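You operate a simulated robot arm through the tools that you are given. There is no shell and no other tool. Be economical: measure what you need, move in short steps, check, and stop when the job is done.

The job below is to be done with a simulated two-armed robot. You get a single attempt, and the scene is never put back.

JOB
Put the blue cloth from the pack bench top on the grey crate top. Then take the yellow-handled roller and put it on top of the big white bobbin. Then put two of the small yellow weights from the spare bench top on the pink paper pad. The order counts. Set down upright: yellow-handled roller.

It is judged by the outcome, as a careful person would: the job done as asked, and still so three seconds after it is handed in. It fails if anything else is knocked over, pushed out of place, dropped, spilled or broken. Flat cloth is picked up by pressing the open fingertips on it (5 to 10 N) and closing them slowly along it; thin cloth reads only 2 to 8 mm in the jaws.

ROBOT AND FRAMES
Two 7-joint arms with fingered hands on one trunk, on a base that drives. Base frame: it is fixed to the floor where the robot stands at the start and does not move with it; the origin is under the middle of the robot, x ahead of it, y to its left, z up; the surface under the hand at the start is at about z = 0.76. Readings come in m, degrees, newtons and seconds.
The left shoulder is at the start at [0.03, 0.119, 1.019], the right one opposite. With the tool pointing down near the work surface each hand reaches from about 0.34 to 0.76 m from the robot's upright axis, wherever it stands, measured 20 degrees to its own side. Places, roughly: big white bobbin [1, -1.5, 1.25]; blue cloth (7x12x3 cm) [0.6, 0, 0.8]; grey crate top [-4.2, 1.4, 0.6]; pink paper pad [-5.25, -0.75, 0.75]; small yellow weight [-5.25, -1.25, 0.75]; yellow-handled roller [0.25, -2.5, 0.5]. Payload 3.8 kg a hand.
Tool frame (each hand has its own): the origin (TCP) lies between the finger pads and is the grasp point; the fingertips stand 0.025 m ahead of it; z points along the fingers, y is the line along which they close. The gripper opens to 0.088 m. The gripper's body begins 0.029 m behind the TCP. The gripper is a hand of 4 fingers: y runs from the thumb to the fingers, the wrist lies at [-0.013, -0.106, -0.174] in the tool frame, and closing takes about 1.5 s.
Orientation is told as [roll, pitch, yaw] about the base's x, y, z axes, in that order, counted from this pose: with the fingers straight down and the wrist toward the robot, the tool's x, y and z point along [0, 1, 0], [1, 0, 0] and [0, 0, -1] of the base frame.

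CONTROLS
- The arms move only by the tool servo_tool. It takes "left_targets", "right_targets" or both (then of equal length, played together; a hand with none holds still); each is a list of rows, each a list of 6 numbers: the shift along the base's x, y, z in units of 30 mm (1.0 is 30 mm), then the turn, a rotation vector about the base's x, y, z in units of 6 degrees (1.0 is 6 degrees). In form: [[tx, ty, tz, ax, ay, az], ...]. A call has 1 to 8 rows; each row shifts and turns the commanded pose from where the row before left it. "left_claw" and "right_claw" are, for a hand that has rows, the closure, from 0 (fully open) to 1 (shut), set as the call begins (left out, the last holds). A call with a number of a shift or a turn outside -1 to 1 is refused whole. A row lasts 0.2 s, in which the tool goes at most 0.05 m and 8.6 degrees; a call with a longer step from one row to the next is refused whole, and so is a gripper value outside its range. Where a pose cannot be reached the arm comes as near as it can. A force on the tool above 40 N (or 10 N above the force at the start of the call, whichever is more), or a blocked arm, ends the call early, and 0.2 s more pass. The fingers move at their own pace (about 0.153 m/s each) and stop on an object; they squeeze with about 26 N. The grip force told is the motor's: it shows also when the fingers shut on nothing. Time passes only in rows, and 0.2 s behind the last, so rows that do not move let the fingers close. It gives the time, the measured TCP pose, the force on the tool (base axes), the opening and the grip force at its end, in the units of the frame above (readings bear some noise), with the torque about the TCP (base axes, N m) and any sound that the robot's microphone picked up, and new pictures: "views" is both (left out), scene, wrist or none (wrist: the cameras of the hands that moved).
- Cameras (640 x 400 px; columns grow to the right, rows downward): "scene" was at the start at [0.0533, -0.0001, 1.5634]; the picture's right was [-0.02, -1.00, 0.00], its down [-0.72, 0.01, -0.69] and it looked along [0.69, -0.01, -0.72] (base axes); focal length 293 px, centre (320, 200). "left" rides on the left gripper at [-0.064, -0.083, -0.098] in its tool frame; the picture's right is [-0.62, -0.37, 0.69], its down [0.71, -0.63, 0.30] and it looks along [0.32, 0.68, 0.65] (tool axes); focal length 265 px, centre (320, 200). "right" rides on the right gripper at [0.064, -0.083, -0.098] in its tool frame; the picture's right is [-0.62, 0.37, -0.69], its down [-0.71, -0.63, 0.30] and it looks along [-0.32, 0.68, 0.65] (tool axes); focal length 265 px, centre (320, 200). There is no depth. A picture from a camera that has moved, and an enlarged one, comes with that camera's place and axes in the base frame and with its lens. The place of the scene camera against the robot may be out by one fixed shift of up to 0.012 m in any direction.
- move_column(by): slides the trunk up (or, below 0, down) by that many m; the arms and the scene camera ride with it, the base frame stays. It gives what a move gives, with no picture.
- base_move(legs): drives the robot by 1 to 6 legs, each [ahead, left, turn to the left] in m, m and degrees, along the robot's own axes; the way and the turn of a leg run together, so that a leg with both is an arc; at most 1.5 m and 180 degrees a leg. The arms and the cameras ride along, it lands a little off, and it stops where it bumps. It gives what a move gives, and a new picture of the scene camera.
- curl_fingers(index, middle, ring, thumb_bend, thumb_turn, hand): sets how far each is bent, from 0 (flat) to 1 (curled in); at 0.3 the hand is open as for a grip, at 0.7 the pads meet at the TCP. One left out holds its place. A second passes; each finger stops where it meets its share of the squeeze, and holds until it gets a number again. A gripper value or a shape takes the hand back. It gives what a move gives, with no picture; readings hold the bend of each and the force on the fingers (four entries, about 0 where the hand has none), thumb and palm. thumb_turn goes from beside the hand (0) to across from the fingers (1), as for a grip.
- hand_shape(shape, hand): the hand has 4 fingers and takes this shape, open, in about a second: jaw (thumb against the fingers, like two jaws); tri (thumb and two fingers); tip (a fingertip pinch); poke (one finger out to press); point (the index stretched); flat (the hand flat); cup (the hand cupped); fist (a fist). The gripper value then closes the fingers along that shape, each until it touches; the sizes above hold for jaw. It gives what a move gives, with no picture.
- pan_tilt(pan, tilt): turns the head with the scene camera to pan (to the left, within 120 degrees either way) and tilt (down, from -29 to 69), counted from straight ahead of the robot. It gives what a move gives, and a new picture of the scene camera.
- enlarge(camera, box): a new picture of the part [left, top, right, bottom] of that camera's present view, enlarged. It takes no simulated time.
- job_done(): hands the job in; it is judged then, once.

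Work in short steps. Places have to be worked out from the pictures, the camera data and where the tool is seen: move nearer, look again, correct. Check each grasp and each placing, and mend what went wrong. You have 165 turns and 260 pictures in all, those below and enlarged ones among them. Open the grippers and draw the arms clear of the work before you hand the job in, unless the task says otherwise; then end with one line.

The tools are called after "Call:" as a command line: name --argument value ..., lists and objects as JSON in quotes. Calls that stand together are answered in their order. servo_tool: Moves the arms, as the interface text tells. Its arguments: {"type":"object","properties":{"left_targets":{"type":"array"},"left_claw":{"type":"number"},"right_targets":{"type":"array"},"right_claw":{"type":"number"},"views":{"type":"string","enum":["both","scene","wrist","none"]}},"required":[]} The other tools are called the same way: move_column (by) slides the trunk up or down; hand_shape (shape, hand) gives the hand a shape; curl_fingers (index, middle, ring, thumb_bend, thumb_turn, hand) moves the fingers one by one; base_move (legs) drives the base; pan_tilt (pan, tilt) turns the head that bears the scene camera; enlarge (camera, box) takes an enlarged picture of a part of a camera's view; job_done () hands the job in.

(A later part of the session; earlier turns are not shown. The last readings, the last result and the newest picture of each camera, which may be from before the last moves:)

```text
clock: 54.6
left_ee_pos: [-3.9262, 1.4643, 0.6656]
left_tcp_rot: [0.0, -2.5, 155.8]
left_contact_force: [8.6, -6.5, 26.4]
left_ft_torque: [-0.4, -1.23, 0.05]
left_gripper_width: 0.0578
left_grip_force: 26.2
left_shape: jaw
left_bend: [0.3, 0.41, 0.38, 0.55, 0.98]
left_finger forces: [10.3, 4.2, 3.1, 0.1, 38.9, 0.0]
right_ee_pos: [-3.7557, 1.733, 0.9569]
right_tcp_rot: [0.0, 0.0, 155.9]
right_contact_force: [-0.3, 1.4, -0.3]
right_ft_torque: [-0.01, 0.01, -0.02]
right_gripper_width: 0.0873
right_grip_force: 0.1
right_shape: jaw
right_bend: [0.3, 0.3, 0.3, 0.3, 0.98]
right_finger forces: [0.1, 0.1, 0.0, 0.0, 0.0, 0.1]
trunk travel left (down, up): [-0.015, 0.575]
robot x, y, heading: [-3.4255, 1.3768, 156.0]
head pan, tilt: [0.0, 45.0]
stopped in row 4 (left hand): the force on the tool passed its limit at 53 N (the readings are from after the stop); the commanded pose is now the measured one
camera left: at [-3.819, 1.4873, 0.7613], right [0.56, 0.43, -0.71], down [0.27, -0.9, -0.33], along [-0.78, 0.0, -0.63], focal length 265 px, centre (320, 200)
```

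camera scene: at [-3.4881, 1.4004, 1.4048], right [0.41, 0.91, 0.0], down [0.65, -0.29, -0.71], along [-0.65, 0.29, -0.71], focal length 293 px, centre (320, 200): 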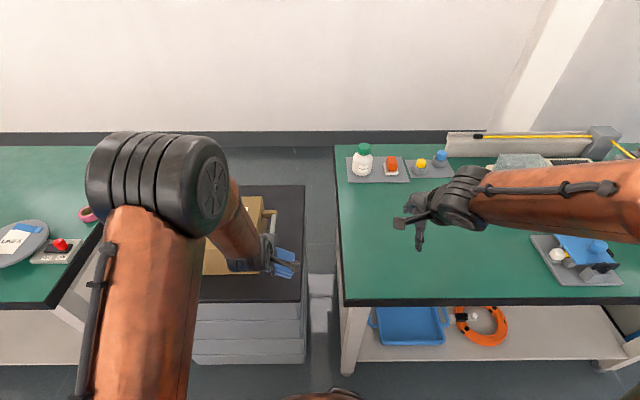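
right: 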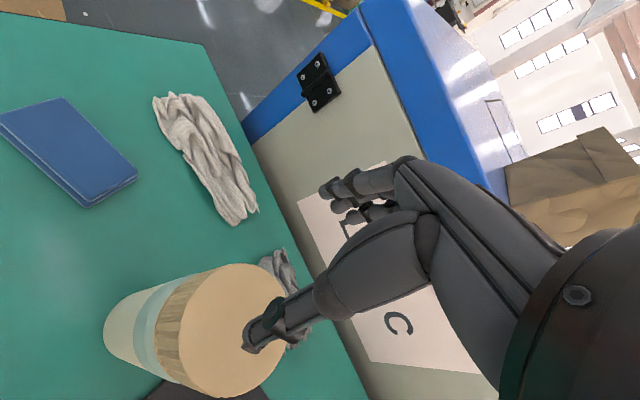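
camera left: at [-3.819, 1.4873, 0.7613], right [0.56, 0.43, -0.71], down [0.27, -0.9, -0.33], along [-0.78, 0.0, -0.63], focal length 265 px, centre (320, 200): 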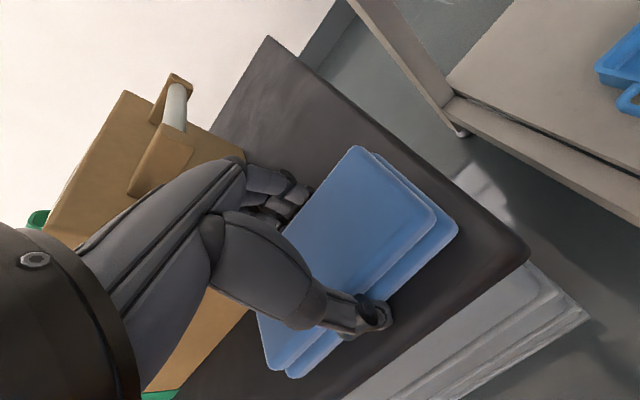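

The cloth met the crate top (z ≈ 0.637) and straightened itself; it lies wholly inside the edges. I ease the pressing force, then open partway.

Call:
servo_tool --left_targets '[[0, 0, 0.1, 0, 0, 0], [0, 0, 0, 0, 0, 0]]' --views "none"

Call:
servo_tool --left_targets '[[0, 0, 0, 0, 0, 0], [0, 0, 0, 0, 0, 0], [0, 0, 0, 0, 0, 0], [0, 0, 0, 0, 0, 0]]' --left_claw 0.15 --views "wrist"

```text
clock: 55.2
left_ee_pos: [-3.9259, 1.465, 0.6657]
left_tcp_rot: [-0.1, -2.2, 156.0]
left_contact_force: [4.8, -3.8, 7.5]
left_ft_torque: [-0.09, -0.53, 0.0]
left_gripper_width: 0.0582
left_grip_force: 25.7
left_shape: jaw
left_bend: [0.3, 0.4, 0.38, 0.56, 0.98]
left_finger forces: [11.9, 5.0, 3.6, 0.0, 26.3, 0.0]
right_ee_pos: [-3.7561, 1.7339, 0.9573]
right_tcp_rot: [-0.1, 0.1, 155.9]
right_contact_force: [-0.8, 0.5, 0.0]
right_ft_torque: [0.0, 0.03, 0.02]
right_gripper_width: 0.0877
right_grip_force: 0.0
right_shape: jaw
right_bend: [0.3, 0.3, 0.3, 0.3, 0.98]
right_finger forces: [0.0, 0.0, 0.0, 0.0, 0.0, 0.0]
trunk travel left (down, up): [-0.015, 0.575]
robot x, y, heading: [-3.4256, 1.3716, 155.7]
head pan, tilt: [0.0, 45.0]
```

```text
clock: 56.2
left_ee_pos: [-3.9278, 1.4661, 0.6665]
left_tcp_rot: [-0.1, -2.2, 155.9]
left_contact_force: [0.5, 0.4, -0.2]
left_ft_torque: [0.01, -0.02, 0.0]
left_gripper_width: 0.0747
left_grip_force: 0.1
left_shape: jaw
left_bend: [0.28, 0.33, 0.31, 0.43, 0.98]
left_finger forces: [0.0, 0.0, 0.0, 0.0, 0.2, 0.0]
right_ee_pos: [-3.7565, 1.734, 0.9571]
right_tcp_rot: [0.0, 0.0, 155.9]
right_contact_force: [-0.5, 0.9, 0.0]
right_ft_torque: [-0.03, -0.01, -0.02]
right_gripper_width: 0.0876
right_grip_force: 0.1
right_shape: jaw
right_bend: [0.3, 0.3, 0.3, 0.3, 0.98]
right_finger forces: [0.0, 0.0, 0.1, 0.1, 0.0, 0.0]
trunk travel left (down, up): [-0.015, 0.575]
robot x, y, heading: [-3.424, 1.3769, 156.1]
head pan, tilt: [0.0, 45.0]
camera left: at [-3.82, 1.4875, 0.7621], right [0.57, 0.43, -0.71], down [0.27, -0.9, -0.33], along [-0.78, -0.01, -0.63], focal length 265 px, centre (320, 200)
```

left: 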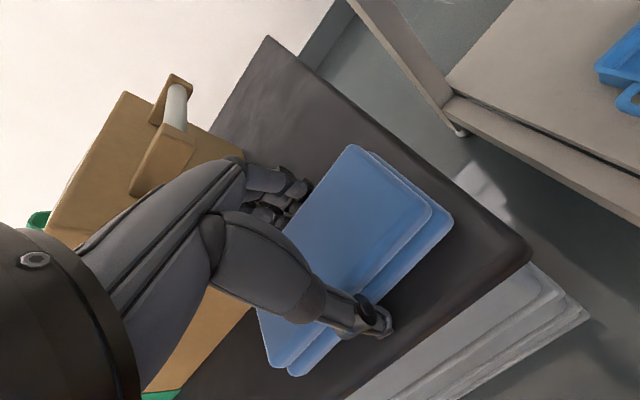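

The fingers are free of the cloth. I open a bit more and lift straight up out of the way.

Call:
servo_tool --left_targets '[[0, 0, 0.3, 0, 0, 0], [0, 0, 0.5, 0, 0, 0], [0, 0, 0.8, 0, 0, 0], [0, 0, 0.9, 0, 0, 0], [0, 0, 0.9, 0, 0, 0], [0.2, 0, 0.9, 0, 0, 0], [0.7, -0.3, 0.9, 0, 0.3, 0], [0.7, -0.3, 0.9, 0, 0, 0]]' --left_claw 0.08

```text
clock: 58.0
left_ee_pos: [-3.8777, 1.446, 0.8531]
left_tcp_rot: [0.6, -3.8, 155.8]
left_contact_force: [-0.2, 0.8, 0.3]
left_ft_torque: [-0.01, -0.03, 0.0]
left_gripper_width: 0.0807
left_grip_force: 0.1
left_shape: jaw
left_bend: [0.31, 0.31, 0.3, 0.32, 0.98]
left_finger forces: [0.0, 0.1, 0.0, 0.0, 0.0, 0.0]
right_ee_pos: [-3.7561, 1.7333, 0.9573]
right_tcp_rot: [0.1, 0.1, 156.0]
right_contact_force: [-0.7, 0.0, -0.2]
right_ft_torque: [0.02, -0.02, -0.04]
right_gripper_width: 0.0877
right_grip_force: 0.1
right_shape: jaw
right_bend: [0.3, 0.3, 0.3, 0.3, 0.98]
right_finger forces: [0.0, 0.0, 0.1, 0.0, 0.1, 0.1]
trunk travel left (down, up): [-0.015, 0.575]
robot x, y, heading: [-3.4218, 1.374, 156.2]
head pan, tilt: [0.0, 45.0]
camera scene: at [-3.4875, 1.4, 1.4048], right [0.41, 0.91, 0.0], down [0.65, -0.29, -0.71], along [-0.65, 0.29, -0.71], focal length 293 px, centre (320, 200)
camera left: at [-3.7677, 1.4684, 0.9445], right [0.54, 0.43, -0.72], down [0.26, -0.9, -0.34], along [-0.8, -0.01, -0.6], focal length 265 px, centre (320, 200)
```

scene: 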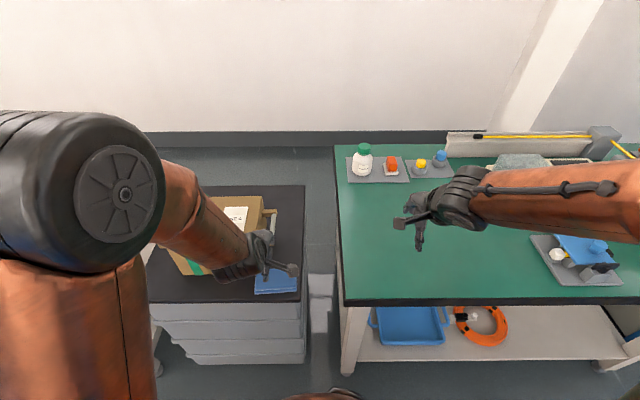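
left: 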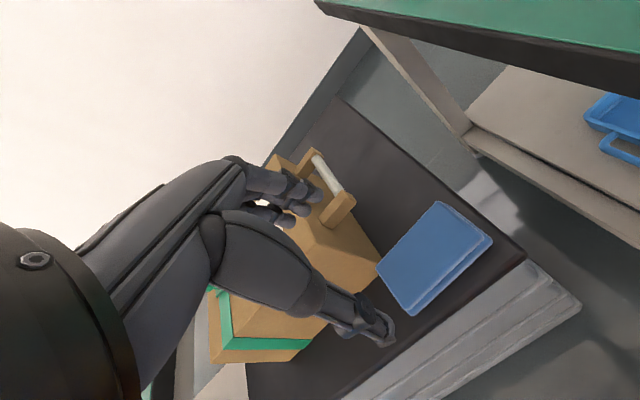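

The cloth lies flat on the crate top, inside its edges and clear of the carton. I level and raise the left hand, back away and turn toward the roller's rack.

Call:
servo_tool --left_targets '[[0.5, -0.2, 0.9, -0.17, -0.62, 0], [0.5, -0.2, 0.9, 0, 0, 0], [0, 0, 0.9, 0, 0, 0], [0, 0, 0.9, 0, 0, 0], [0, 0, 0, 0, 0, 0]]' --left_claw 0 --views "none"

Call:
base_move --legs '[[-0.6, 0, 0], [0, 0, 141]]'

```text
clock: 59.2
left_ee_pos: [-3.8492, 1.4373, 0.9577]
left_tcp_rot: [0.0, 0.0, 155.8]
left_contact_force: [0.1, 0.1, 0.2]
left_ft_torque: [0.0, 0.01, 0.01]
left_gripper_width: 0.0877
left_grip_force: 0.0
left_shape: jaw
left_bend: [0.3, 0.3, 0.3, 0.3, 0.98]
left_finger forces: [0.0, 0.0, 0.0, 0.1, 0.0, 0.0]
right_ee_pos: [-3.7578, 1.7338, 0.9573]
right_tcp_rot: [0.0, -0.1, 155.9]
right_contact_force: [0.0, 0.2, -0.3]
right_ft_torque: [0.01, 0.0, 0.02]
right_gripper_width: 0.0875
right_grip_force: 0.1
right_shape: jaw
right_bend: [0.3, 0.3, 0.3, 0.3, 0.98]
right_finger forces: [0.0, 0.0, 0.0, 0.0, 0.0, 0.0]
trunk travel left (down, up): [-0.015, 0.575]
robot x, y, heading: [-3.4261, 1.3728, 156.1]
head pan, tilt: [0.0, 45.0]
```

```text
clock: 68.5
left_ee_pos: [-2.572, 0.81, 0.9566]
left_tcp_rot: [0.0, 0.0, -62.3]
left_contact_force: [-0.8, -0.1, 0.3]
left_ft_torque: [0.01, 0.01, 0.0]
left_gripper_width: 0.0877
left_grip_force: 0.0
left_shape: jaw
left_bend: [0.3, 0.3, 0.3, 0.3, 0.98]
left_finger forces: [0.1, 0.0, 0.1, 0.1, 0.0, 0.0]
right_ee_pos: [-2.8278, 0.6327, 0.9563]
right_tcp_rot: [-0.1, 0.0, -62.4]
right_contact_force: [-0.2, 0.0, -0.1]
right_ft_torque: [-0.01, 0.02, 0.01]
right_gripper_width: 0.0875
right_grip_force: 0.0
right_shape: jaw
right_bend: [0.3, 0.3, 0.3, 0.3, 0.98]
right_finger forces: [0.0, 0.0, 0.1, 0.1, 0.1, 0.1]
trunk travel left (down, up): [-0.015, 0.575]
robot x, y, heading: [-2.8685, 1.1232, -62.3]
head pan, tilt: [0.0, 45.0]
camera scene: at [-2.8456, 1.0683, 1.4048], right [-0.89, -0.46, 0.0], down [-0.33, 0.63, -0.71], along [0.33, -0.63, -0.71], focal length 293 px, centre (320, 200)
```

scene: 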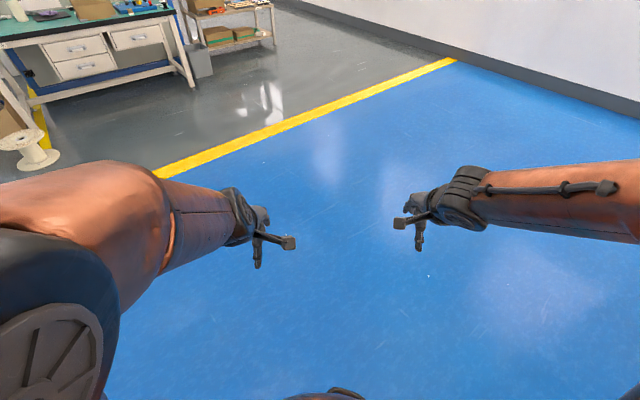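

The way is open floor. I drive 3 m along the aisle and turn toward the rack, with the head level enough to see it.

Call:
base_move --legs '[[1.5, 0, 0], [1.5, 0, 0], [0, 0, 36]]'

Call:
pan_tilt --pan 0 --tilt 28

```text
clock: 84.8
left_ee_pos: [-0.9368, -1.5943, 0.9563]
left_tcp_rot: [0.0, 0.0, -25.3]
left_contact_force: [-0.9, 0.6, 0.9]
left_ft_torque: [0.03, -0.01, -0.02]
left_gripper_width: 0.0879
left_grip_force: 0.1
left_shape: jaw
left_bend: [0.3, 0.3, 0.3, 0.3, 0.98]
left_finger forces: [0.0, 0.0, 0.0, 0.1, 0.0, 0.0]
right_ee_pos: [-1.0356, -1.8902, 0.9574]
right_tcp_rot: [-0.1, -0.1, -25.2]
right_contact_force: [0.5, -0.5, -0.2]
right_ft_torque: [-0.02, 0.02, -0.01]
right_gripper_width: 0.0879
right_grip_force: 0.0
right_shape: jaw
right_bend: [0.3, 0.3, 0.3, 0.3, 0.98]
right_finger forces: [0.0, 0.0, 0.1, 0.0, 0.0, 0.1]
trunk travel left (down, up): [-0.015, 0.575]
robot x, y, heading: [-1.3593, -1.5231, -25.1]
head pan, tilt: [0.0, 45.0]
camera scene: at [-1.3127, -1.5479, 1.4048], right [-0.43, -0.9, 0.0], down [-0.64, 0.3, -0.71], along [0.64, -0.3, -0.71], focal length 293 px, centre (320, 200)
```

scene: 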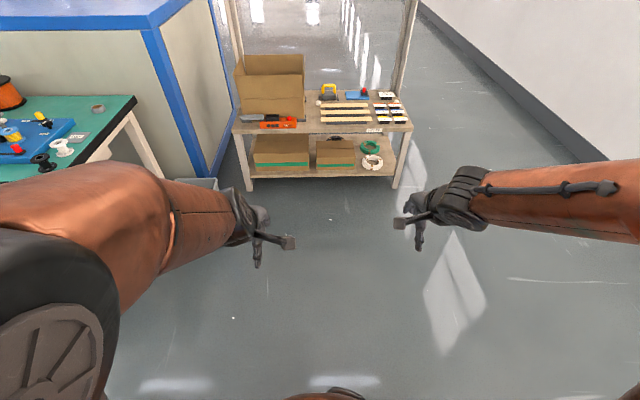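

```text
clock: 85.6
left_ee_pos: [-0.9373, -1.5934, 0.9563]
left_tcp_rot: [0.1, 0.0, -25.3]
left_contact_force: [0.2, 0.1, -0.4]
left_ft_torque: [-0.01, 0.03, -0.01]
left_gripper_width: 0.0875
left_grip_force: 0.1
left_shape: jaw
left_bend: [0.3, 0.3, 0.3, 0.3, 0.98]
left_finger forces: [0.0, 0.0, 0.1, 0.0, 0.0, 0.1]
right_ee_pos: [-1.0352, -1.8891, 0.9572]
right_tcp_rot: [0.0, 0.0, -25.2]
right_contact_force: [0.0, -0.1, -0.6]
right_ft_torque: [-0.02, 0.0, -0.01]
right_gripper_width: 0.0875
right_grip_force: 0.1
right_shape: jaw
right_bend: [0.3, 0.3, 0.3, 0.3, 0.98]
right_finger forces: [0.0, 0.1, 0.0, 0.0, 0.1, 0.1]
trunk travel left (down, up): [-0.015, 0.575]
robot x, y, heading: [-1.3604, -1.5259, -25.1]
head pan, tilt: [0.0, 28.0]
camera scene: at [-1.3038, -1.5522, 1.4305], right [-0.43, -0.9, 0.0], down [-0.43, 0.2, -0.88], along [0.8, -0.38, -0.47], focal length 293 px, centre (320, 200)
```

scene: 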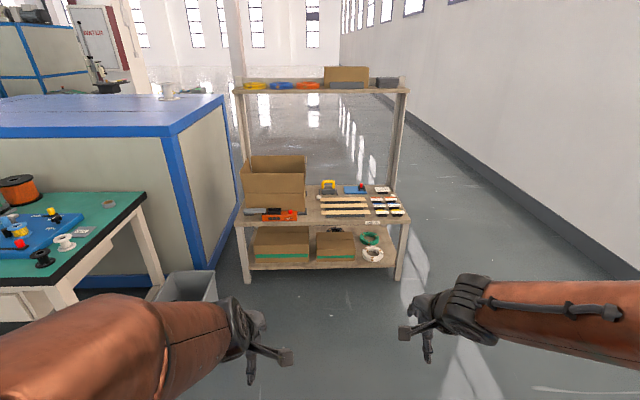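

The yellow-handled thing stands on the rack's middle shelf around pixel (328,187). I enlarge it.

Call:
enlarge --camera "scene" --box '[230, 140, 420, 260]'

Call:
enlarge --camera "scene" --box '[300, 170, 380, 220]'

```text
3.33 times, centred on (325, 200) of scene
camera zoom: at [-1.3038, -1.5522, 1.4305], right [-0.43, -0.9, 0.0], down [-0.43, 0.2, -0.88], along [0.8, -0.38, -0.47], focal length 977 px, centre (303, 200)
```

zoom: 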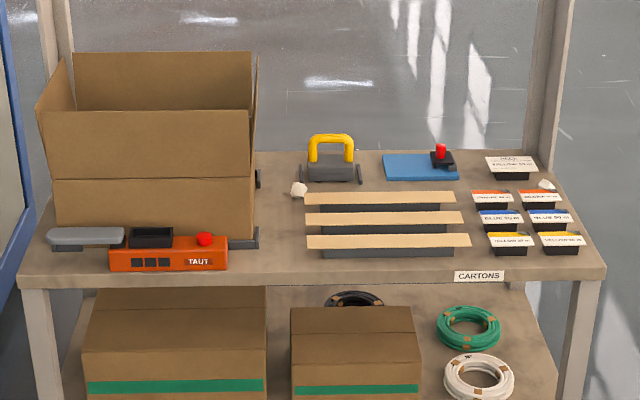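

```text
8.00 times, centred on (340, 195) of scene
camera zoom: at [-1.3038, -1.5522, 1.4305], right [-0.43, -0.9, 0.0], down [-0.43, 0.2, -0.88], along [0.8, -0.38, -0.47], focal length 2346 px, centre (160, 240)
```

zoom: 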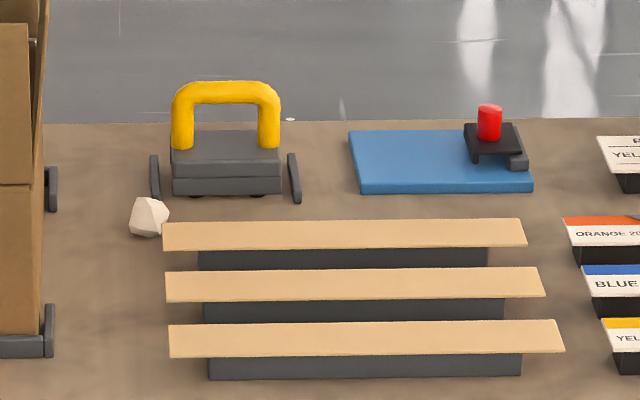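

The roller (body about 0.1 m wide, yellow arch handle) is near the back of the rack's middle shelf, around (0.36, -2.40, 0.5); the upper shelf at z≈1.17 starts about there. I drive nearer and look again, and check my own base size.

Call:
base_move --legs '[[1.0, 0.095, 1]]'

Call:
pan_tilt --pan 0 --tilt 66

```text
clock: 90.7
left_ee_pos: [-0.0218, -1.9558, 0.9567]
left_tcp_rot: [0.2, 0.0, -27.4]
left_contact_force: [-1.3, 0.4, 0.1]
left_ft_torque: [0.03, 0.01, 0.01]
left_gripper_width: 0.0878
left_grip_force: 0.1
left_shape: jaw
left_bend: [0.3, 0.3, 0.3, 0.3, 0.98]
left_finger forces: [0.0, 0.0, 0.0, 0.0, 0.0, 0.1]
right_ee_pos: [-0.1299, -2.2473, 0.9572]
right_tcp_rot: [0.1, 0.1, -27.3]
right_contact_force: [-0.1, -0.3, 1.1]
right_ft_torque: [0.03, 0.01, 0.02]
right_gripper_width: 0.0878
right_grip_force: 0.1
right_shape: jaw
right_bend: [0.3, 0.3, 0.3, 0.3, 0.98]
right_finger forces: [0.0, 0.1, 0.0, 0.0, 0.0, 0.0]
trunk travel left (down, up): [-0.015, 0.575]
robot x, y, heading: [-0.4437, -1.8685, -27.6]
head pan, tilt: [0.0, 28.0]
camera scene: at [-0.3862, -1.9003, 1.4305], right [-0.46, -0.89, 0.0], down [-0.42, 0.22, -0.88], along [0.78, -0.4, -0.47], focal length 293 px, centre (320, 200)
```

scene: 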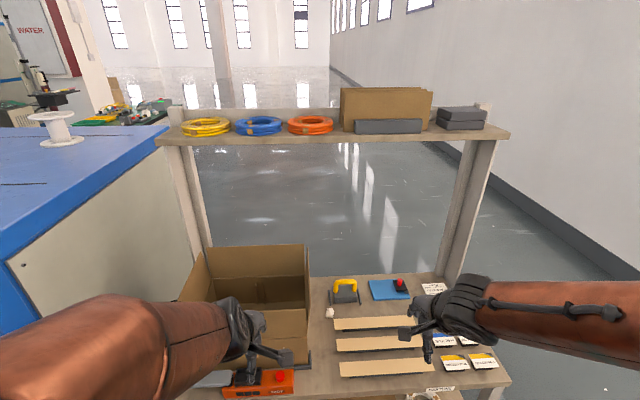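

```text
clock: 91.8
left_ee_pos: [-0.0222, -1.9552, 0.9568]
left_tcp_rot: [0.2, 0.0, -27.3]
left_contact_force: [0.1, 0.1, 0.0]
left_ft_torque: [-0.01, 0.0, 0.0]
left_gripper_width: 0.0877
left_grip_force: 0.1
left_shape: jaw
left_bend: [0.3, 0.3, 0.3, 0.3, 0.98]
left_finger forces: [0.0, 0.1, 0.1, 0.0, 0.0, 0.0]
right_ee_pos: [-0.13, -2.2469, 0.9567]
right_tcp_rot: [-0.1, 0.1, -27.3]
right_contact_force: [0.3, -0.5, 0.1]
right_ft_torque: [0.02, 0.01, -0.02]
right_gripper_width: 0.0872
right_grip_force: 0.1
right_shape: jaw
right_bend: [0.3, 0.3, 0.3, 0.3, 0.98]
right_finger forces: [0.0, 0.0, 0.0, 0.1, 0.0, 0.0]
trunk travel left (down, up): [-0.015, 0.575]
robot x, y, heading: [-0.4442, -1.8645, -27.5]
head pan, tilt: [0.0, 66.0]
camera scene: at [-0.4147, -1.8855, 1.3788], right [-0.46, -0.89, 0.0], down [-0.81, 0.42, -0.41], along [0.36, -0.19, -0.91], focal length 293 px, centre (320, 200)
```

scene: 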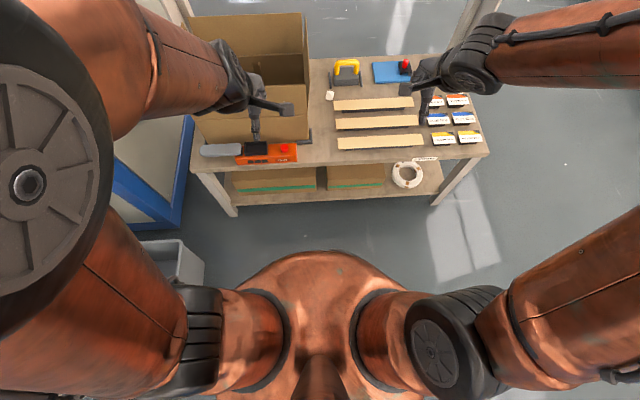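

The roller reads at (0.356, -2.408) from this view as well, 0.40 m in from the shelf's front edge, 0.56 m from me. I draw both hands back first, then turn square to the rack and close in.

Call:
servo_tool --left_targets '[[-0.7, 0.36, 0, 0, 0, 0], [-0.7, 0.36, 0, 0, 0, 0], [-0.7, 0.36, 0, 0, 0, 0], [-0.7, 0.36, 0, 0, 0, 0]]' --right_targets '[[-0.7, 0.36, 0, 0, 0, 0], [-0.7, 0.36, 0, 0, 0, 0], [-0.7, 0.36, 0, 0, 0, 0], [-0.7, 0.36, 0, 0, 0, 0]]' --views "none"

Call:
base_move --legs '[[0, 0, 2.5], [0.25, 0, 0]]'

```text
clock: 92.8
left_ee_pos: [-0.0933, -1.9244, 0.9675]
left_tcp_rot: [0.1, 0.1, -27.3]
left_contact_force: [-0.6, 0.9, -0.4]
left_ft_torque: [0.0, 0.02, -0.01]
left_gripper_width: 0.0876
left_grip_force: 0.1
left_shape: jaw
left_bend: [0.3, 0.3, 0.3, 0.3, 0.98]
left_finger forces: [0.0, 0.0, 0.0, 0.0, 0.0, 0.0]
left hand out of reach, approached as far as the arm can: row 4
right_ee_pos: [-0.2157, -2.2019, 0.954]
right_tcp_rot: [0.0, -0.1, -27.3]
right_contact_force: [0.9, -0.7, 1.2]
right_ft_torque: [0.04, 0.0, 0.0]
right_gripper_width: 0.0876
right_grip_force: 0.1
right_shape: jaw
right_bend: [0.3, 0.3, 0.3, 0.3, 0.98]
right_finger forces: [0.0, 0.1, 0.1, 0.0, 0.0, 0.0]
trunk travel left (down, up): [-0.015, 0.575]
robot x, y, heading: [-0.442, -1.8688, -27.4]
head pan, tilt: [0.0, 66.0]
```

```text
clock: 95.0
left_ee_pos: [0.1359, -2.0164, 0.9689]
left_tcp_rot: [0.1, 0.2, -25.0]
left_contact_force: [-0.4, 0.3, 0.9]
left_ft_torque: [-0.02, 0.05, 0.02]
left_gripper_width: 0.0876
left_grip_force: 0.1
left_shape: jaw
left_bend: [0.3, 0.3, 0.3, 0.3, 0.98]
left_finger forces: [0.0, 0.0, 0.0, 0.0, 0.1, 0.0]
right_ee_pos: [0.0261, -2.2993, 0.954]
right_tcp_rot: [-0.1, 0.1, -25.0]
right_contact_force: [-0.6, 0.2, -0.2]
right_ft_torque: [0.03, 0.0, 0.02]
right_gripper_width: 0.0877
right_grip_force: 0.0
right_shape: jaw
right_bend: [0.3, 0.3, 0.3, 0.3, 0.98]
right_finger forces: [0.0, 0.0, 0.0, 0.0, 0.0, 0.0]
trunk travel left (down, up): [-0.015, 0.575]
robot x, y, heading: [-0.2174, -1.9736, -24.6]
head pan, tilt: [0.0, 66.0]
camera scene: at [-0.1861, -1.9903, 1.3787], right [-0.42, -0.91, 0.0], down [-0.83, 0.39, -0.41], along [0.37, -0.17, -0.91], focal length 293 px, centre (320, 200)
```

scene: 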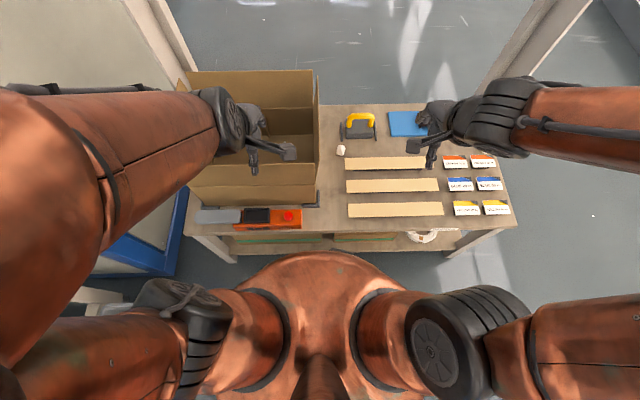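

The estimate holds at (0.36, -2.40). I enlarge the roller for its direction and the handle's place.

Call:
enlarge --camera "scene" --box '[310, 90, 438, 170]'

```text
5.00 times, centred on (374, 130) of scene
camera zoom: at [-0.1861, -1.9903, 1.3787], right [-0.42, -0.91, 0.0], down [-0.83, 0.39, -0.41], along [0.37, -0.17, -0.91], focal length 1466 px, centre (50, 550)
```

zoom: 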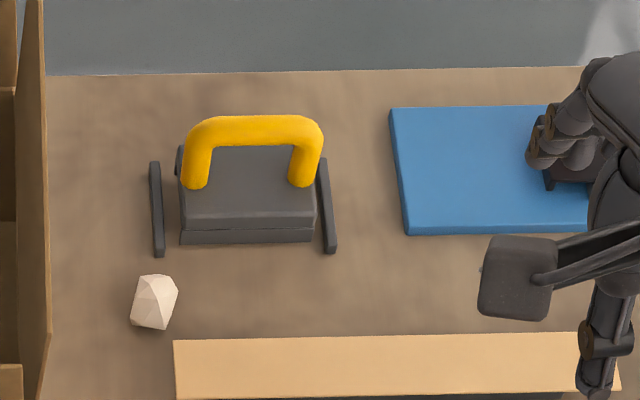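

The bar centre is about (0.361, -2.397, 0.59), running parallel to the shelf. The right hand first goes straight down to z≈0.72 where it is (in front of the upper shelf), then forward beneath it.

Call:
servo_tool --right_targets '[[0, 0, -0.97, 0, 0, 0], [0, 0, -0.97, 0, 0, 0], [0, 0, -0.97, 0, 0, 0], [0, 0, -0.97, 0, 0, 0], [0, 0, -0.97, 0, 0, 0], [0, 0, -0.97, 0, 0, 0], [0, 0, -0.97, 0, 0, 0], [0, 0, -0.97, 0, 0, 0]]'

```text
clock: 96.8
left_ee_pos: [0.1366, -2.0163, 0.968]
left_tcp_rot: [0.1, 0.2, -25.1]
left_contact_force: [-0.7, -0.5, -0.5]
left_ft_torque: [-0.01, 0.0, -0.03]
left_gripper_width: 0.0878
left_grip_force: 0.1
left_shape: jaw
left_bend: [0.3, 0.3, 0.3, 0.3, 0.98]
left_finger forces: [0.0, 0.1, 0.0, 0.0, 0.0, 0.0]
right_ee_pos: [0.0472, -2.3158, 0.7278]
right_tcp_rot: [0.1, 0.0, -25.1]
right_contact_force: [-0.6, -0.9, 1.0]
right_ft_torque: [0.0, -0.01, -0.02]
right_gripper_width: 0.0877
right_grip_force: 0.1
right_shape: jaw
right_bend: [0.3, 0.3, 0.3, 0.3, 0.98]
right_finger forces: [0.0, 0.1, 0.0, 0.0, 0.0, 0.1]
right hand out of reach, approached as far as the arm can: row 1, 2, 3, 5
trunk travel left (down, up): [-0.015, 0.575]
robot x, y, heading: [-0.2153, -1.9739, -24.8]
head pan, tilt: [0.0, 66.0]
camera scene: at [-0.1872, -1.9904, 1.3787], right [-0.42, -0.91, 0.0], down [-0.83, 0.39, -0.41], along [0.37, -0.17, -0.91], focal length 293 px, centre (320, 200)
camera right: at [-0.0006, -2.2223, 0.825], right [0.07, -0.72, 0.69], down [-0.87, -0.38, -0.3], along [0.48, -0.58, -0.65], focal length 265 px, centre (320, 200)
```

scene: 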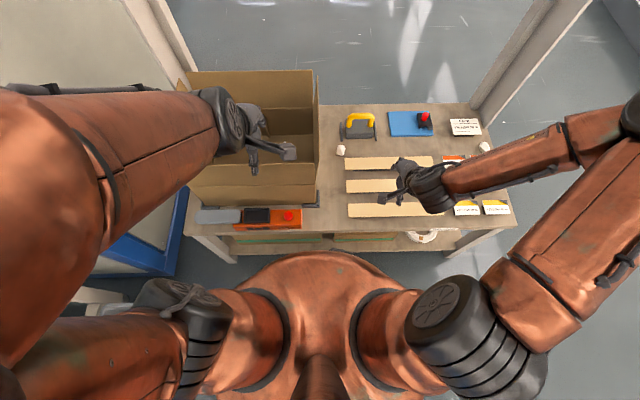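
right: 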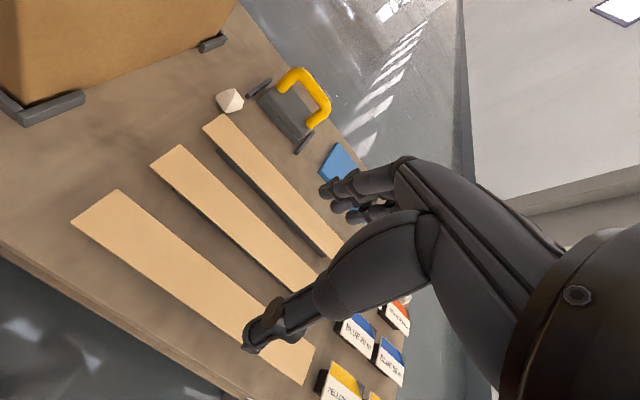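

The wrist camera agrees: bar centre about (0.365, -2.392, 0.59). I move forward towards it at about z 0.70.

Call:
servo_tool --right_targets '[[1, -0.25, -0.1, 0, 0, 0], [1, -0.25, -0.1, 0, 0, 0], [1, -0.25, -0.1, 0, 0, 0], [1, -0.25, -0.1, 0, 0, 0], [1, -0.25, 0, 0, 0, 0], [1, -0.25, 0, 0, 0, 0], [1, -0.25, 0, 0, 0, 0], [1, -0.25, 0, 0, 0, 0]]'

```text
clock: 98.6
left_ee_pos: [0.1353, -2.0168, 0.9679]
left_tcp_rot: [0.1, 0.2, -25.0]
left_contact_force: [-0.3, 0.9, -0.6]
left_ft_torque: [0.01, 0.04, -0.03]
left_gripper_width: 0.0877
left_grip_force: 0.0
left_shape: jaw
left_bend: [0.3, 0.3, 0.3, 0.3, 0.98]
left_finger forces: [0.0, 0.0, 0.0, 0.1, 0.0, 0.1]
right_ee_pos: [0.2883, -2.3711, 0.7182]
right_tcp_rot: [0.0, 0.1, -24.9]
right_contact_force: [-0.3, 0.5, 0.3]
right_ft_torque: [0.0, 0.0, 0.03]
right_gripper_width: 0.0875
right_grip_force: 0.1
right_shape: jaw
right_bend: [0.3, 0.3, 0.3, 0.3, 0.98]
right_finger forces: [0.0, 0.0, 0.0, 0.0, 0.0, 0.0]
trunk travel left (down, up): [-0.015, 0.575]
robot x, y, heading: [-0.2188, -1.9743, -25.0]
head pan, tilt: [0.0, 66.0]
camera scene: at [-0.1866, -1.9896, 1.3787], right [-0.42, -0.91, 0.0], down [-0.83, 0.39, -0.41], along [0.37, -0.17, -0.91], focal length 293 px, centre (320, 200)
camera right: at [0.2415, -2.2788, 0.8151], right [0.07, -0.72, 0.69], down [-0.87, -0.38, -0.3], along [0.48, -0.58, -0.65], focal length 265 px, centre (320, 200)
```

scene: 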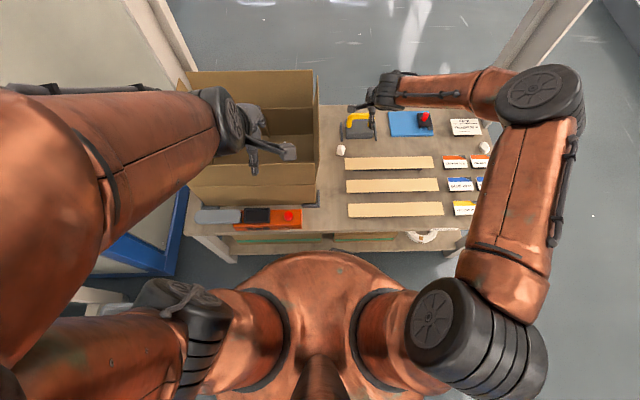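
right: 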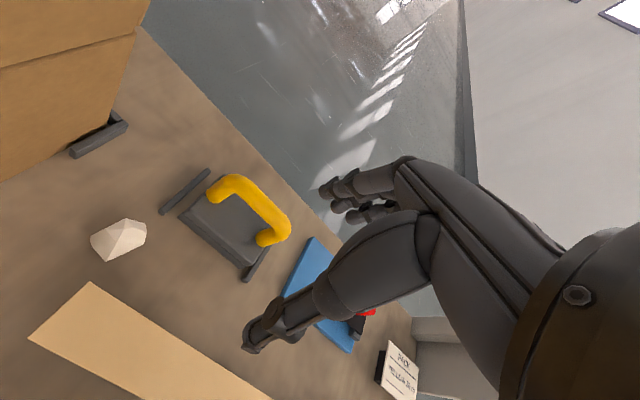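

The bar centre now reads (0.367, -2.397). I move over it, lower part of the way and check.

Call:
servo_tool --right_targets '[[0.87, -0.28, 0, 0, 0, 0], [0.87, -0.28, 0, 0, 0, 0], [0.86, -0.27, -0.2, 0, 0, 0], [0, 0, -0.8, 0, 0, 0], [0, 0, -0.8, 0, 0, 0], [0, 0, 0, 0, 0, 0]]'

```text
clock: 100.0
left_ee_pos: [0.1366, -2.0164, 0.9682]
left_tcp_rot: [0.1, 0.2, -25.1]
left_contact_force: [-0.2, 0.2, -0.4]
left_ft_torque: [-0.01, 0.01, -0.01]
left_gripper_width: 0.0877
left_grip_force: 0.1
left_shape: jaw
left_bend: [0.3, 0.3, 0.3, 0.3, 0.98]
left_finger forces: [0.0, 0.1, 0.0, 0.1, 0.0, 0.1]
right_ee_pos: [0.3641, -2.3973, 0.6652]
right_tcp_rot: [-0.1, 0.0, -25.0]
right_contact_force: [-0.9, 1.1, 1.1]
right_ft_torque: [0.01, 0.02, 0.02]
right_gripper_width: 0.088
right_grip_force: 0.1
right_shape: jaw
right_bend: [0.3, 0.3, 0.3, 0.3, 0.98]
right_finger forces: [0.1, 0.0, 0.0, 0.1, 0.0, 0.0]
trunk travel left (down, up): [-0.015, 0.575]
robot x, y, heading: [-0.2151, -1.9745, -25.0]
head pan, tilt: [0.0, 66.0]
camera scene: at [-0.1871, -1.9898, 1.3787], right [-0.42, -0.91, 0.0], down [-0.83, 0.39, -0.41], along [0.37, -0.17, -0.91], focal length 293 px, centre (320, 200)
camera right: at [0.3163, -2.3036, 0.7624], right [0.07, -0.72, 0.69], down [-0.87, -0.38, -0.3], along [0.48, -0.58, -0.65], focal length 265 px, centre (320, 200)
```

scene: 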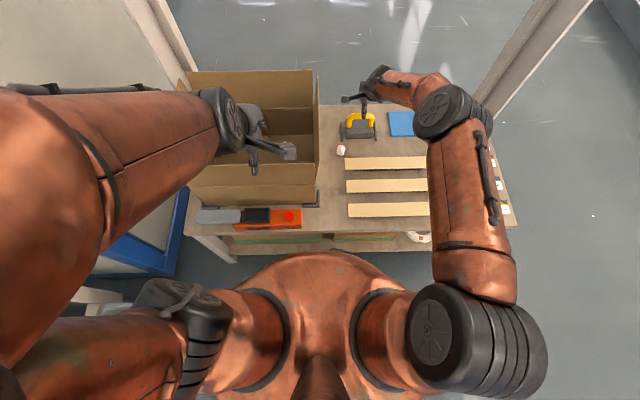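
right: 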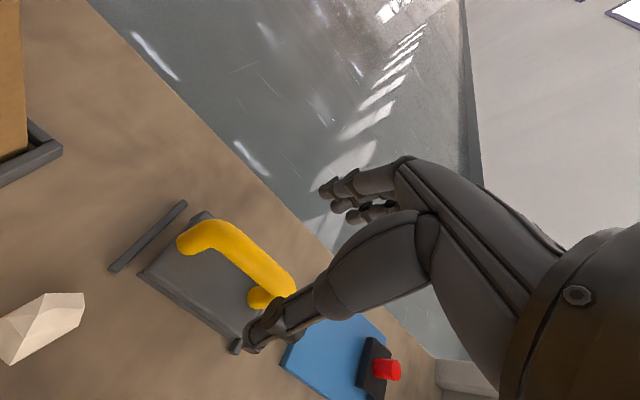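

Alignment is good to a few mm. I lower to the handle, z≈0.59.

Call:
servo_tool --right_targets '[[0.1, 0.1, -0.7, 0, 0, 0], [0, 0, -0.7, 0, 0, 0], [0, 0, -0.6, 0, 0, 0], [0, 0, -0.4, 0, 0, 0], [0, 0, 0, 0, 0, 0]]' --views "wrist"

```text
clock: 101.2
left_ee_pos: [0.1365, -2.0165, 0.9689]
left_tcp_rot: [0.1, 0.2, -25.1]
left_contact_force: [0.0, 0.1, -0.5]
left_ft_torque: [0.01, 0.02, 0.0]
left_gripper_width: 0.0876
left_grip_force: 0.0
left_shape: jaw
left_bend: [0.3, 0.3, 0.3, 0.3, 0.98]
left_finger forces: [0.0, 0.0, 0.0, 0.0, 0.0, 0.0]
right_ee_pos: [0.3671, -2.3937, 0.5931]
right_tcp_rot: [0.0, 0.1, -25.0]
right_contact_force: [0.9, 1.1, 0.5]
right_ft_torque: [0.02, -0.01, 0.02]
right_gripper_width: 0.0876
right_grip_force: 0.0
right_shape: jaw
right_bend: [0.3, 0.3, 0.3, 0.3, 0.98]
right_finger forces: [0.1, 0.1, 0.0, 0.1, 0.1, 0.0]
trunk travel left (down, up): [-0.015, 0.575]
robot x, y, heading: [-0.2164, -1.9777, -25.0]
head pan, tilt: [0.0, 66.0]
camera right: at [0.3194, -2.301, 0.6901], right [0.07, -0.72, 0.69], down [-0.87, -0.38, -0.3], along [0.48, -0.58, -0.65], focal length 265 px, centre (320, 200)
```

right: 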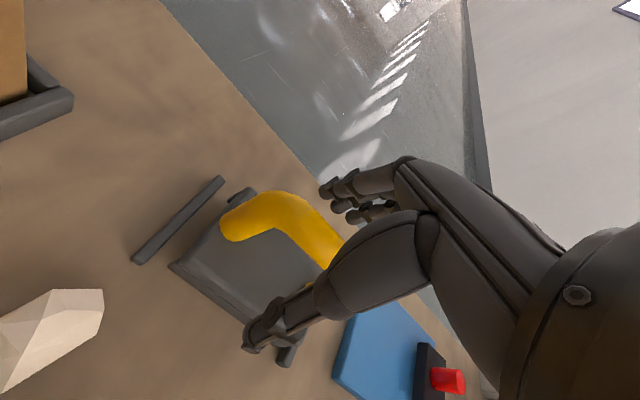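

The bar runs right through the grasp point. I close the hand.

Call:
servo_tool --right_targets '[[0, 0, 0, 0, 0, 0], [0, 0, 0, 0, 0, 0], [0, 0, 0, 0, 0, 0], [0, 0, 0, 0, 0, 0], [0, 0, 0, 0, 0, 0], [0, 0, 0, 0, 0, 0], [0, 0, 0, 0, 0, 0], [0, 0, 0, 0, 0, 0]]' --right_claw 1 --views "wrist"

```text
clock: 103.0
left_ee_pos: [0.1361, -2.0177, 0.9677]
left_tcp_rot: [0.1, 0.3, -25.2]
left_contact_force: [-0.2, -0.2, 0.3]
left_ft_torque: [0.02, -0.01, -0.02]
left_gripper_width: 0.0878
left_grip_force: 0.0
left_shape: jaw
left_bend: [0.3, 0.3, 0.3, 0.3, 0.98]
left_finger forces: [0.1, 0.1, 0.1, 0.1, 0.0, 0.0]
right_ee_pos: [0.3673, -2.395, 0.5924]
right_tcp_rot: [0.1, 0.1, -25.0]
right_contact_force: [-0.6, 0.0, -2.5]
right_ft_torque: [0.0, 0.0, 0.01]
right_gripper_width: 0.0074
right_grip_force: 26.1
right_shape: jaw
right_bend: [0.73, 0.71, 0.7, 0.78, 1.0]
right_finger forces: [9.9, 3.2, 2.1, 0.0, 19.6, 0.1]
trunk travel left (down, up): [-0.015, 0.575]
robot x, y, heading: [-0.2124, -1.9759, -25.0]
head pan, tilt: [0.0, 66.0]
camera right: at [0.3196, -2.301, 0.69], right [0.07, -0.72, 0.69], down [-0.87, -0.38, -0.3], along [0.48, -0.58, -0.65], focal length 265 px, centre (320, 200)
```

right: 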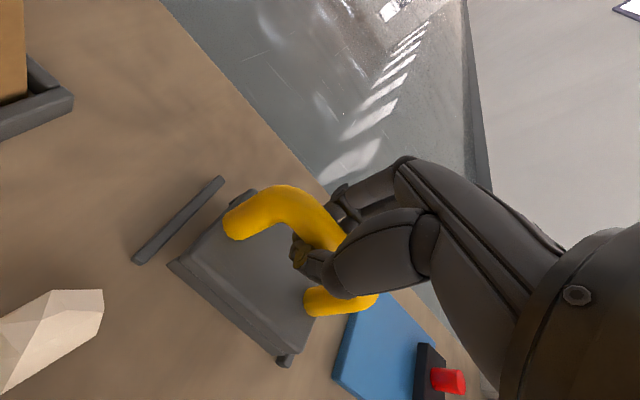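

The tips closed to 7 mm beneath the bar, so the bar sits higher than the pads. I open, rise 15 mm and grip again for a firm hold.

Call:
servo_tool --right_targets '[[0, 0, 0, 0, 0, 0], [0, 0, 0, 0, 0, 0], [0, 0, 0, 0, 0, 0], [0, 0, 0, 0, 0, 0], [0, 0, 0.25, 0, 0, 0], [0, 0, 0.25, 0, 0, 0], [0, 0, 0, 0, 0, 0]]' --right_claw 0 --views "none"

Call:
servo_tool --right_targets '[[0, 0, 0, 0, 0, 0], [0, 0, 0, 0, 0, 0], [0, 0, 0, 0, 0, 0], [0, 0, 0, 0, 0, 0], [0, 0, 0, 0, 0, 0], [0, 0, 0, 0, 0, 0], [0, 0, 0, 0, 0, 0], [0, 0, 0, 0, 0, 0]]' --right_claw 1 --views "wrist"

```text
clock: 104.6
left_ee_pos: [0.1369, -2.016, 0.9672]
left_tcp_rot: [0.1, 0.2, -25.1]
left_contact_force: [1.4, -0.8, 0.9]
left_ft_torque: [0.01, 0.01, -0.03]
left_gripper_width: 0.0877
left_grip_force: 0.0
left_shape: jaw
left_bend: [0.3, 0.3, 0.3, 0.3, 0.98]
left_finger forces: [0.0, 0.1, 0.1, 0.1, 0.0, 0.0]
right_ee_pos: [0.3662, -2.3937, 0.6062]
right_tcp_rot: [0.0, 0.1, -25.1]
right_contact_force: [0.4, 0.4, 0.0]
right_ft_torque: [0.01, -0.03, -0.01]
right_gripper_width: 0.0877
right_grip_force: 0.0
right_shape: jaw
right_bend: [0.3, 0.3, 0.3, 0.3, 0.98]
right_finger forces: [0.0, 0.0, 0.0, 0.1, 0.1, 0.1]
trunk travel left (down, up): [-0.015, 0.575]
robot x, y, heading: [-0.2162, -1.9758, -25.0]
head pan, tilt: [0.0, 66.0]
```

```text
clock: 106.4
left_ee_pos: [0.1351, -2.0173, 0.9676]
left_tcp_rot: [0.1, 0.2, -25.1]
left_contact_force: [0.2, -0.4, 0.5]
left_ft_torque: [-0.03, 0.03, -0.02]
left_gripper_width: 0.0876
left_grip_force: 0.1
left_shape: jaw
left_bend: [0.3, 0.3, 0.3, 0.3, 0.98]
left_finger forces: [0.0, 0.1, 0.1, 0.0, 0.1, 0.0]
right_ee_pos: [0.3667, -2.3933, 0.6066]
right_tcp_rot: [0.0, 0.1, -25.0]
right_contact_force: [-0.9, -0.1, 0.2]
right_ft_torque: [-0.03, -0.02, 0.0]
right_gripper_width: 0.0133
right_grip_force: 25.9
right_shape: jaw
right_bend: [0.71, 0.66, 0.71, 0.74, 1.0]
right_finger forces: [14.5, 6.5, 2.8, 0.0, 23.6, 0.1]
trunk travel left (down, up): [-0.015, 0.575]
robot x, y, heading: [-0.2132, -1.9748, -24.8]
head pan, tilt: [0.0, 66.0]
camera right: at [0.3201, -2.301, 0.7038], right [0.07, -0.72, 0.69], down [-0.87, -0.38, -0.3], along [0.48, -0.58, -0.65], focal length 265 px, centre (320, 200)
```

right: 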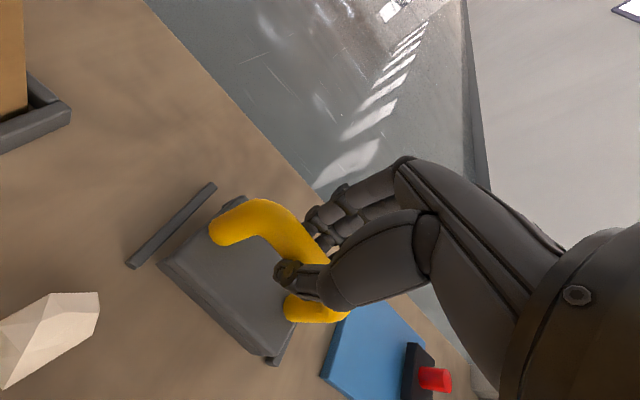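

Now 13 mm with about 24 N on thumb and fingers: the bar is pinched. I lift a little and check.

Call:
servo_tool --right_targets '[[0, 0, 0.3, 0, 0, 0], [0, 0, 0.4, 0, 0, 0], [0, 0, 0.6, 0, 0, 0], [0, 0, 0.6, 0, 0, 0], [0, 0, 0, 0, 0, 0]]'

```text
clock: 107.6
left_ee_pos: [0.1359, -2.0167, 0.9694]
left_tcp_rot: [0.1, 0.2, -25.1]
left_contact_force: [0.0, -0.3, 0.5]
left_ft_torque: [0.03, 0.0, -0.01]
left_gripper_width: 0.0875
left_grip_force: 0.0
left_shape: jaw
left_bend: [0.3, 0.3, 0.3, 0.3, 0.98]
left_finger forces: [0.0, 0.0, 0.0, 0.0, 0.0, 0.0]
right_ee_pos: [0.3673, -2.3936, 0.6628]
right_tcp_rot: [0.0, 0.1, -25.1]
right_contact_force: [0.2, 0.0, -3.0]
right_ft_torque: [-0.03, -0.01, 0.01]
right_gripper_width: 0.013
right_grip_force: 25.9
right_shape: jaw
right_bend: [0.71, 0.67, 0.68, 0.75, 1.0]
right_finger forces: [14.8, 6.1, 2.6, 0.0, 23.8, 0.0]
trunk travel left (down, up): [-0.015, 0.575]
robot x, y, heading: [-0.2147, -1.9772, -24.9]
head pan, tilt: [0.0, 66.0]
camera scene: at [-0.1866, -1.9901, 1.3787], right [-0.42, -0.91, 0.0], down [-0.83, 0.39, -0.41], along [0.37, -0.17, -0.91], focal length 293 px, centre (320, 200)
camera right: at [0.3203, -2.3002, 0.761], right [0.07, -0.72, 0.69], down [-0.87, -0.38, -0.3], along [0.48, -0.58, -0.65], focal length 265 px, centre (320, 200)
```

scene: 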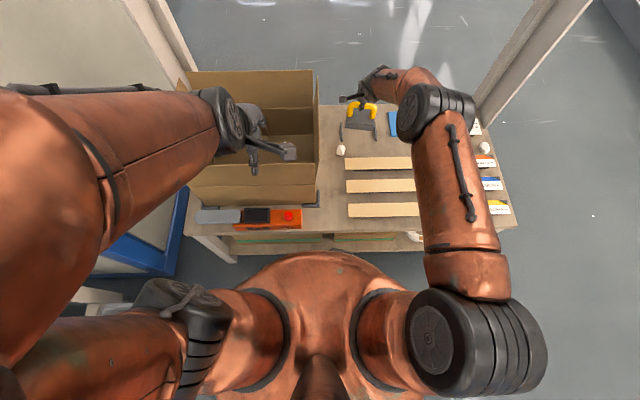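
right: 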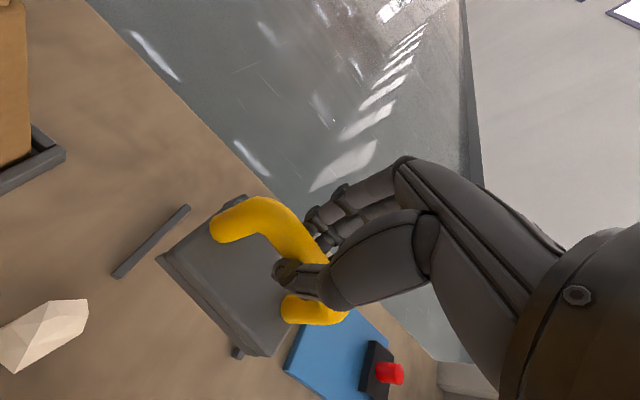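

The roller is up, hanging straight (3 N), and the side guides stay on the shelf. I draw it back out along the way I came.

Call:
servo_tool --right_targets '[[0, 0, 0.8, 0, 0, 0], [-0.8, 0.2, 0.2, 0, 0, 0], [-1, 0.25, 0, 0, 0, 0], [-1, 0.25, 0, 0, 0, 0], [-1, 0.25, 0, 0, 0, 0], [-1, 0.25, 0, 0, 0, 0], [-1, 0.25, 0, 0, 0, 0], [-1, 0.25, 0, 0, 0, 0]]'

```text
clock: 109.4
left_ee_pos: [0.1368, -2.0171, 0.969]
left_tcp_rot: [0.1, 0.1, -25.1]
left_contact_force: [0.3, -0.1, 0.8]
left_ft_torque: [0.01, 0.0, 0.0]
left_gripper_width: 0.0876
left_grip_force: 0.0
left_shape: jaw
left_bend: [0.3, 0.3, 0.3, 0.3, 0.98]
left_finger forces: [0.0, 0.0, 0.1, 0.1, 0.1, 0.0]
right_ee_pos: [0.1629, -2.3446, 0.6915]
right_tcp_rot: [-0.1, 0.0, -25.0]
right_contact_force: [-1.3, 0.7, -3.3]
right_ft_torque: [0.03, -0.03, -0.02]
right_gripper_width: 0.0133
right_grip_force: 25.8
right_shape: jaw
right_bend: [0.71, 0.67, 0.7, 0.75, 1.0]
right_finger forces: [14.9, 6.3, 2.5, 0.0, 23.8, 0.0]
trunk travel left (down, up): [-0.015, 0.575]
robot x, y, heading: [-0.2145, -1.9712, -25.0]
head pan, tilt: [0.0, 66.0]
camera scene: at [-0.1872, -1.9901, 1.3787], right [-0.42, -0.91, 0.0], down [-0.83, 0.39, -0.41], along [0.37, -0.17, -0.91], focal length 293 px, centre (320, 200)
camera right: at [0.1157, -2.251, 0.7891], right [0.07, -0.72, 0.69], down [-0.87, -0.38, -0.3], along [0.48, -0.58, -0.65], focal length 265 px, centre (320, 200)
```

scene: 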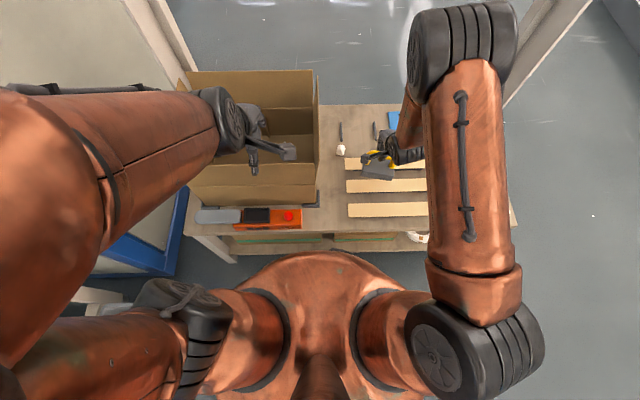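
right: 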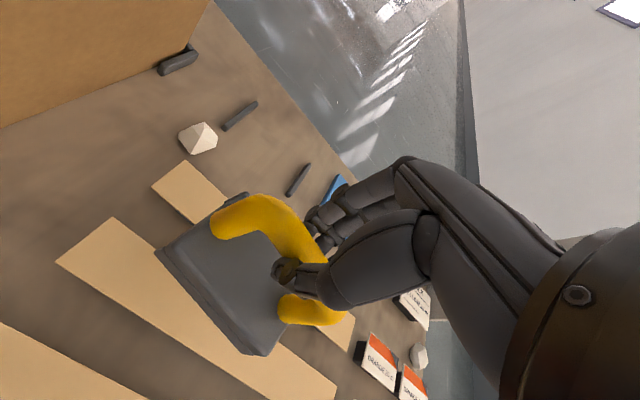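

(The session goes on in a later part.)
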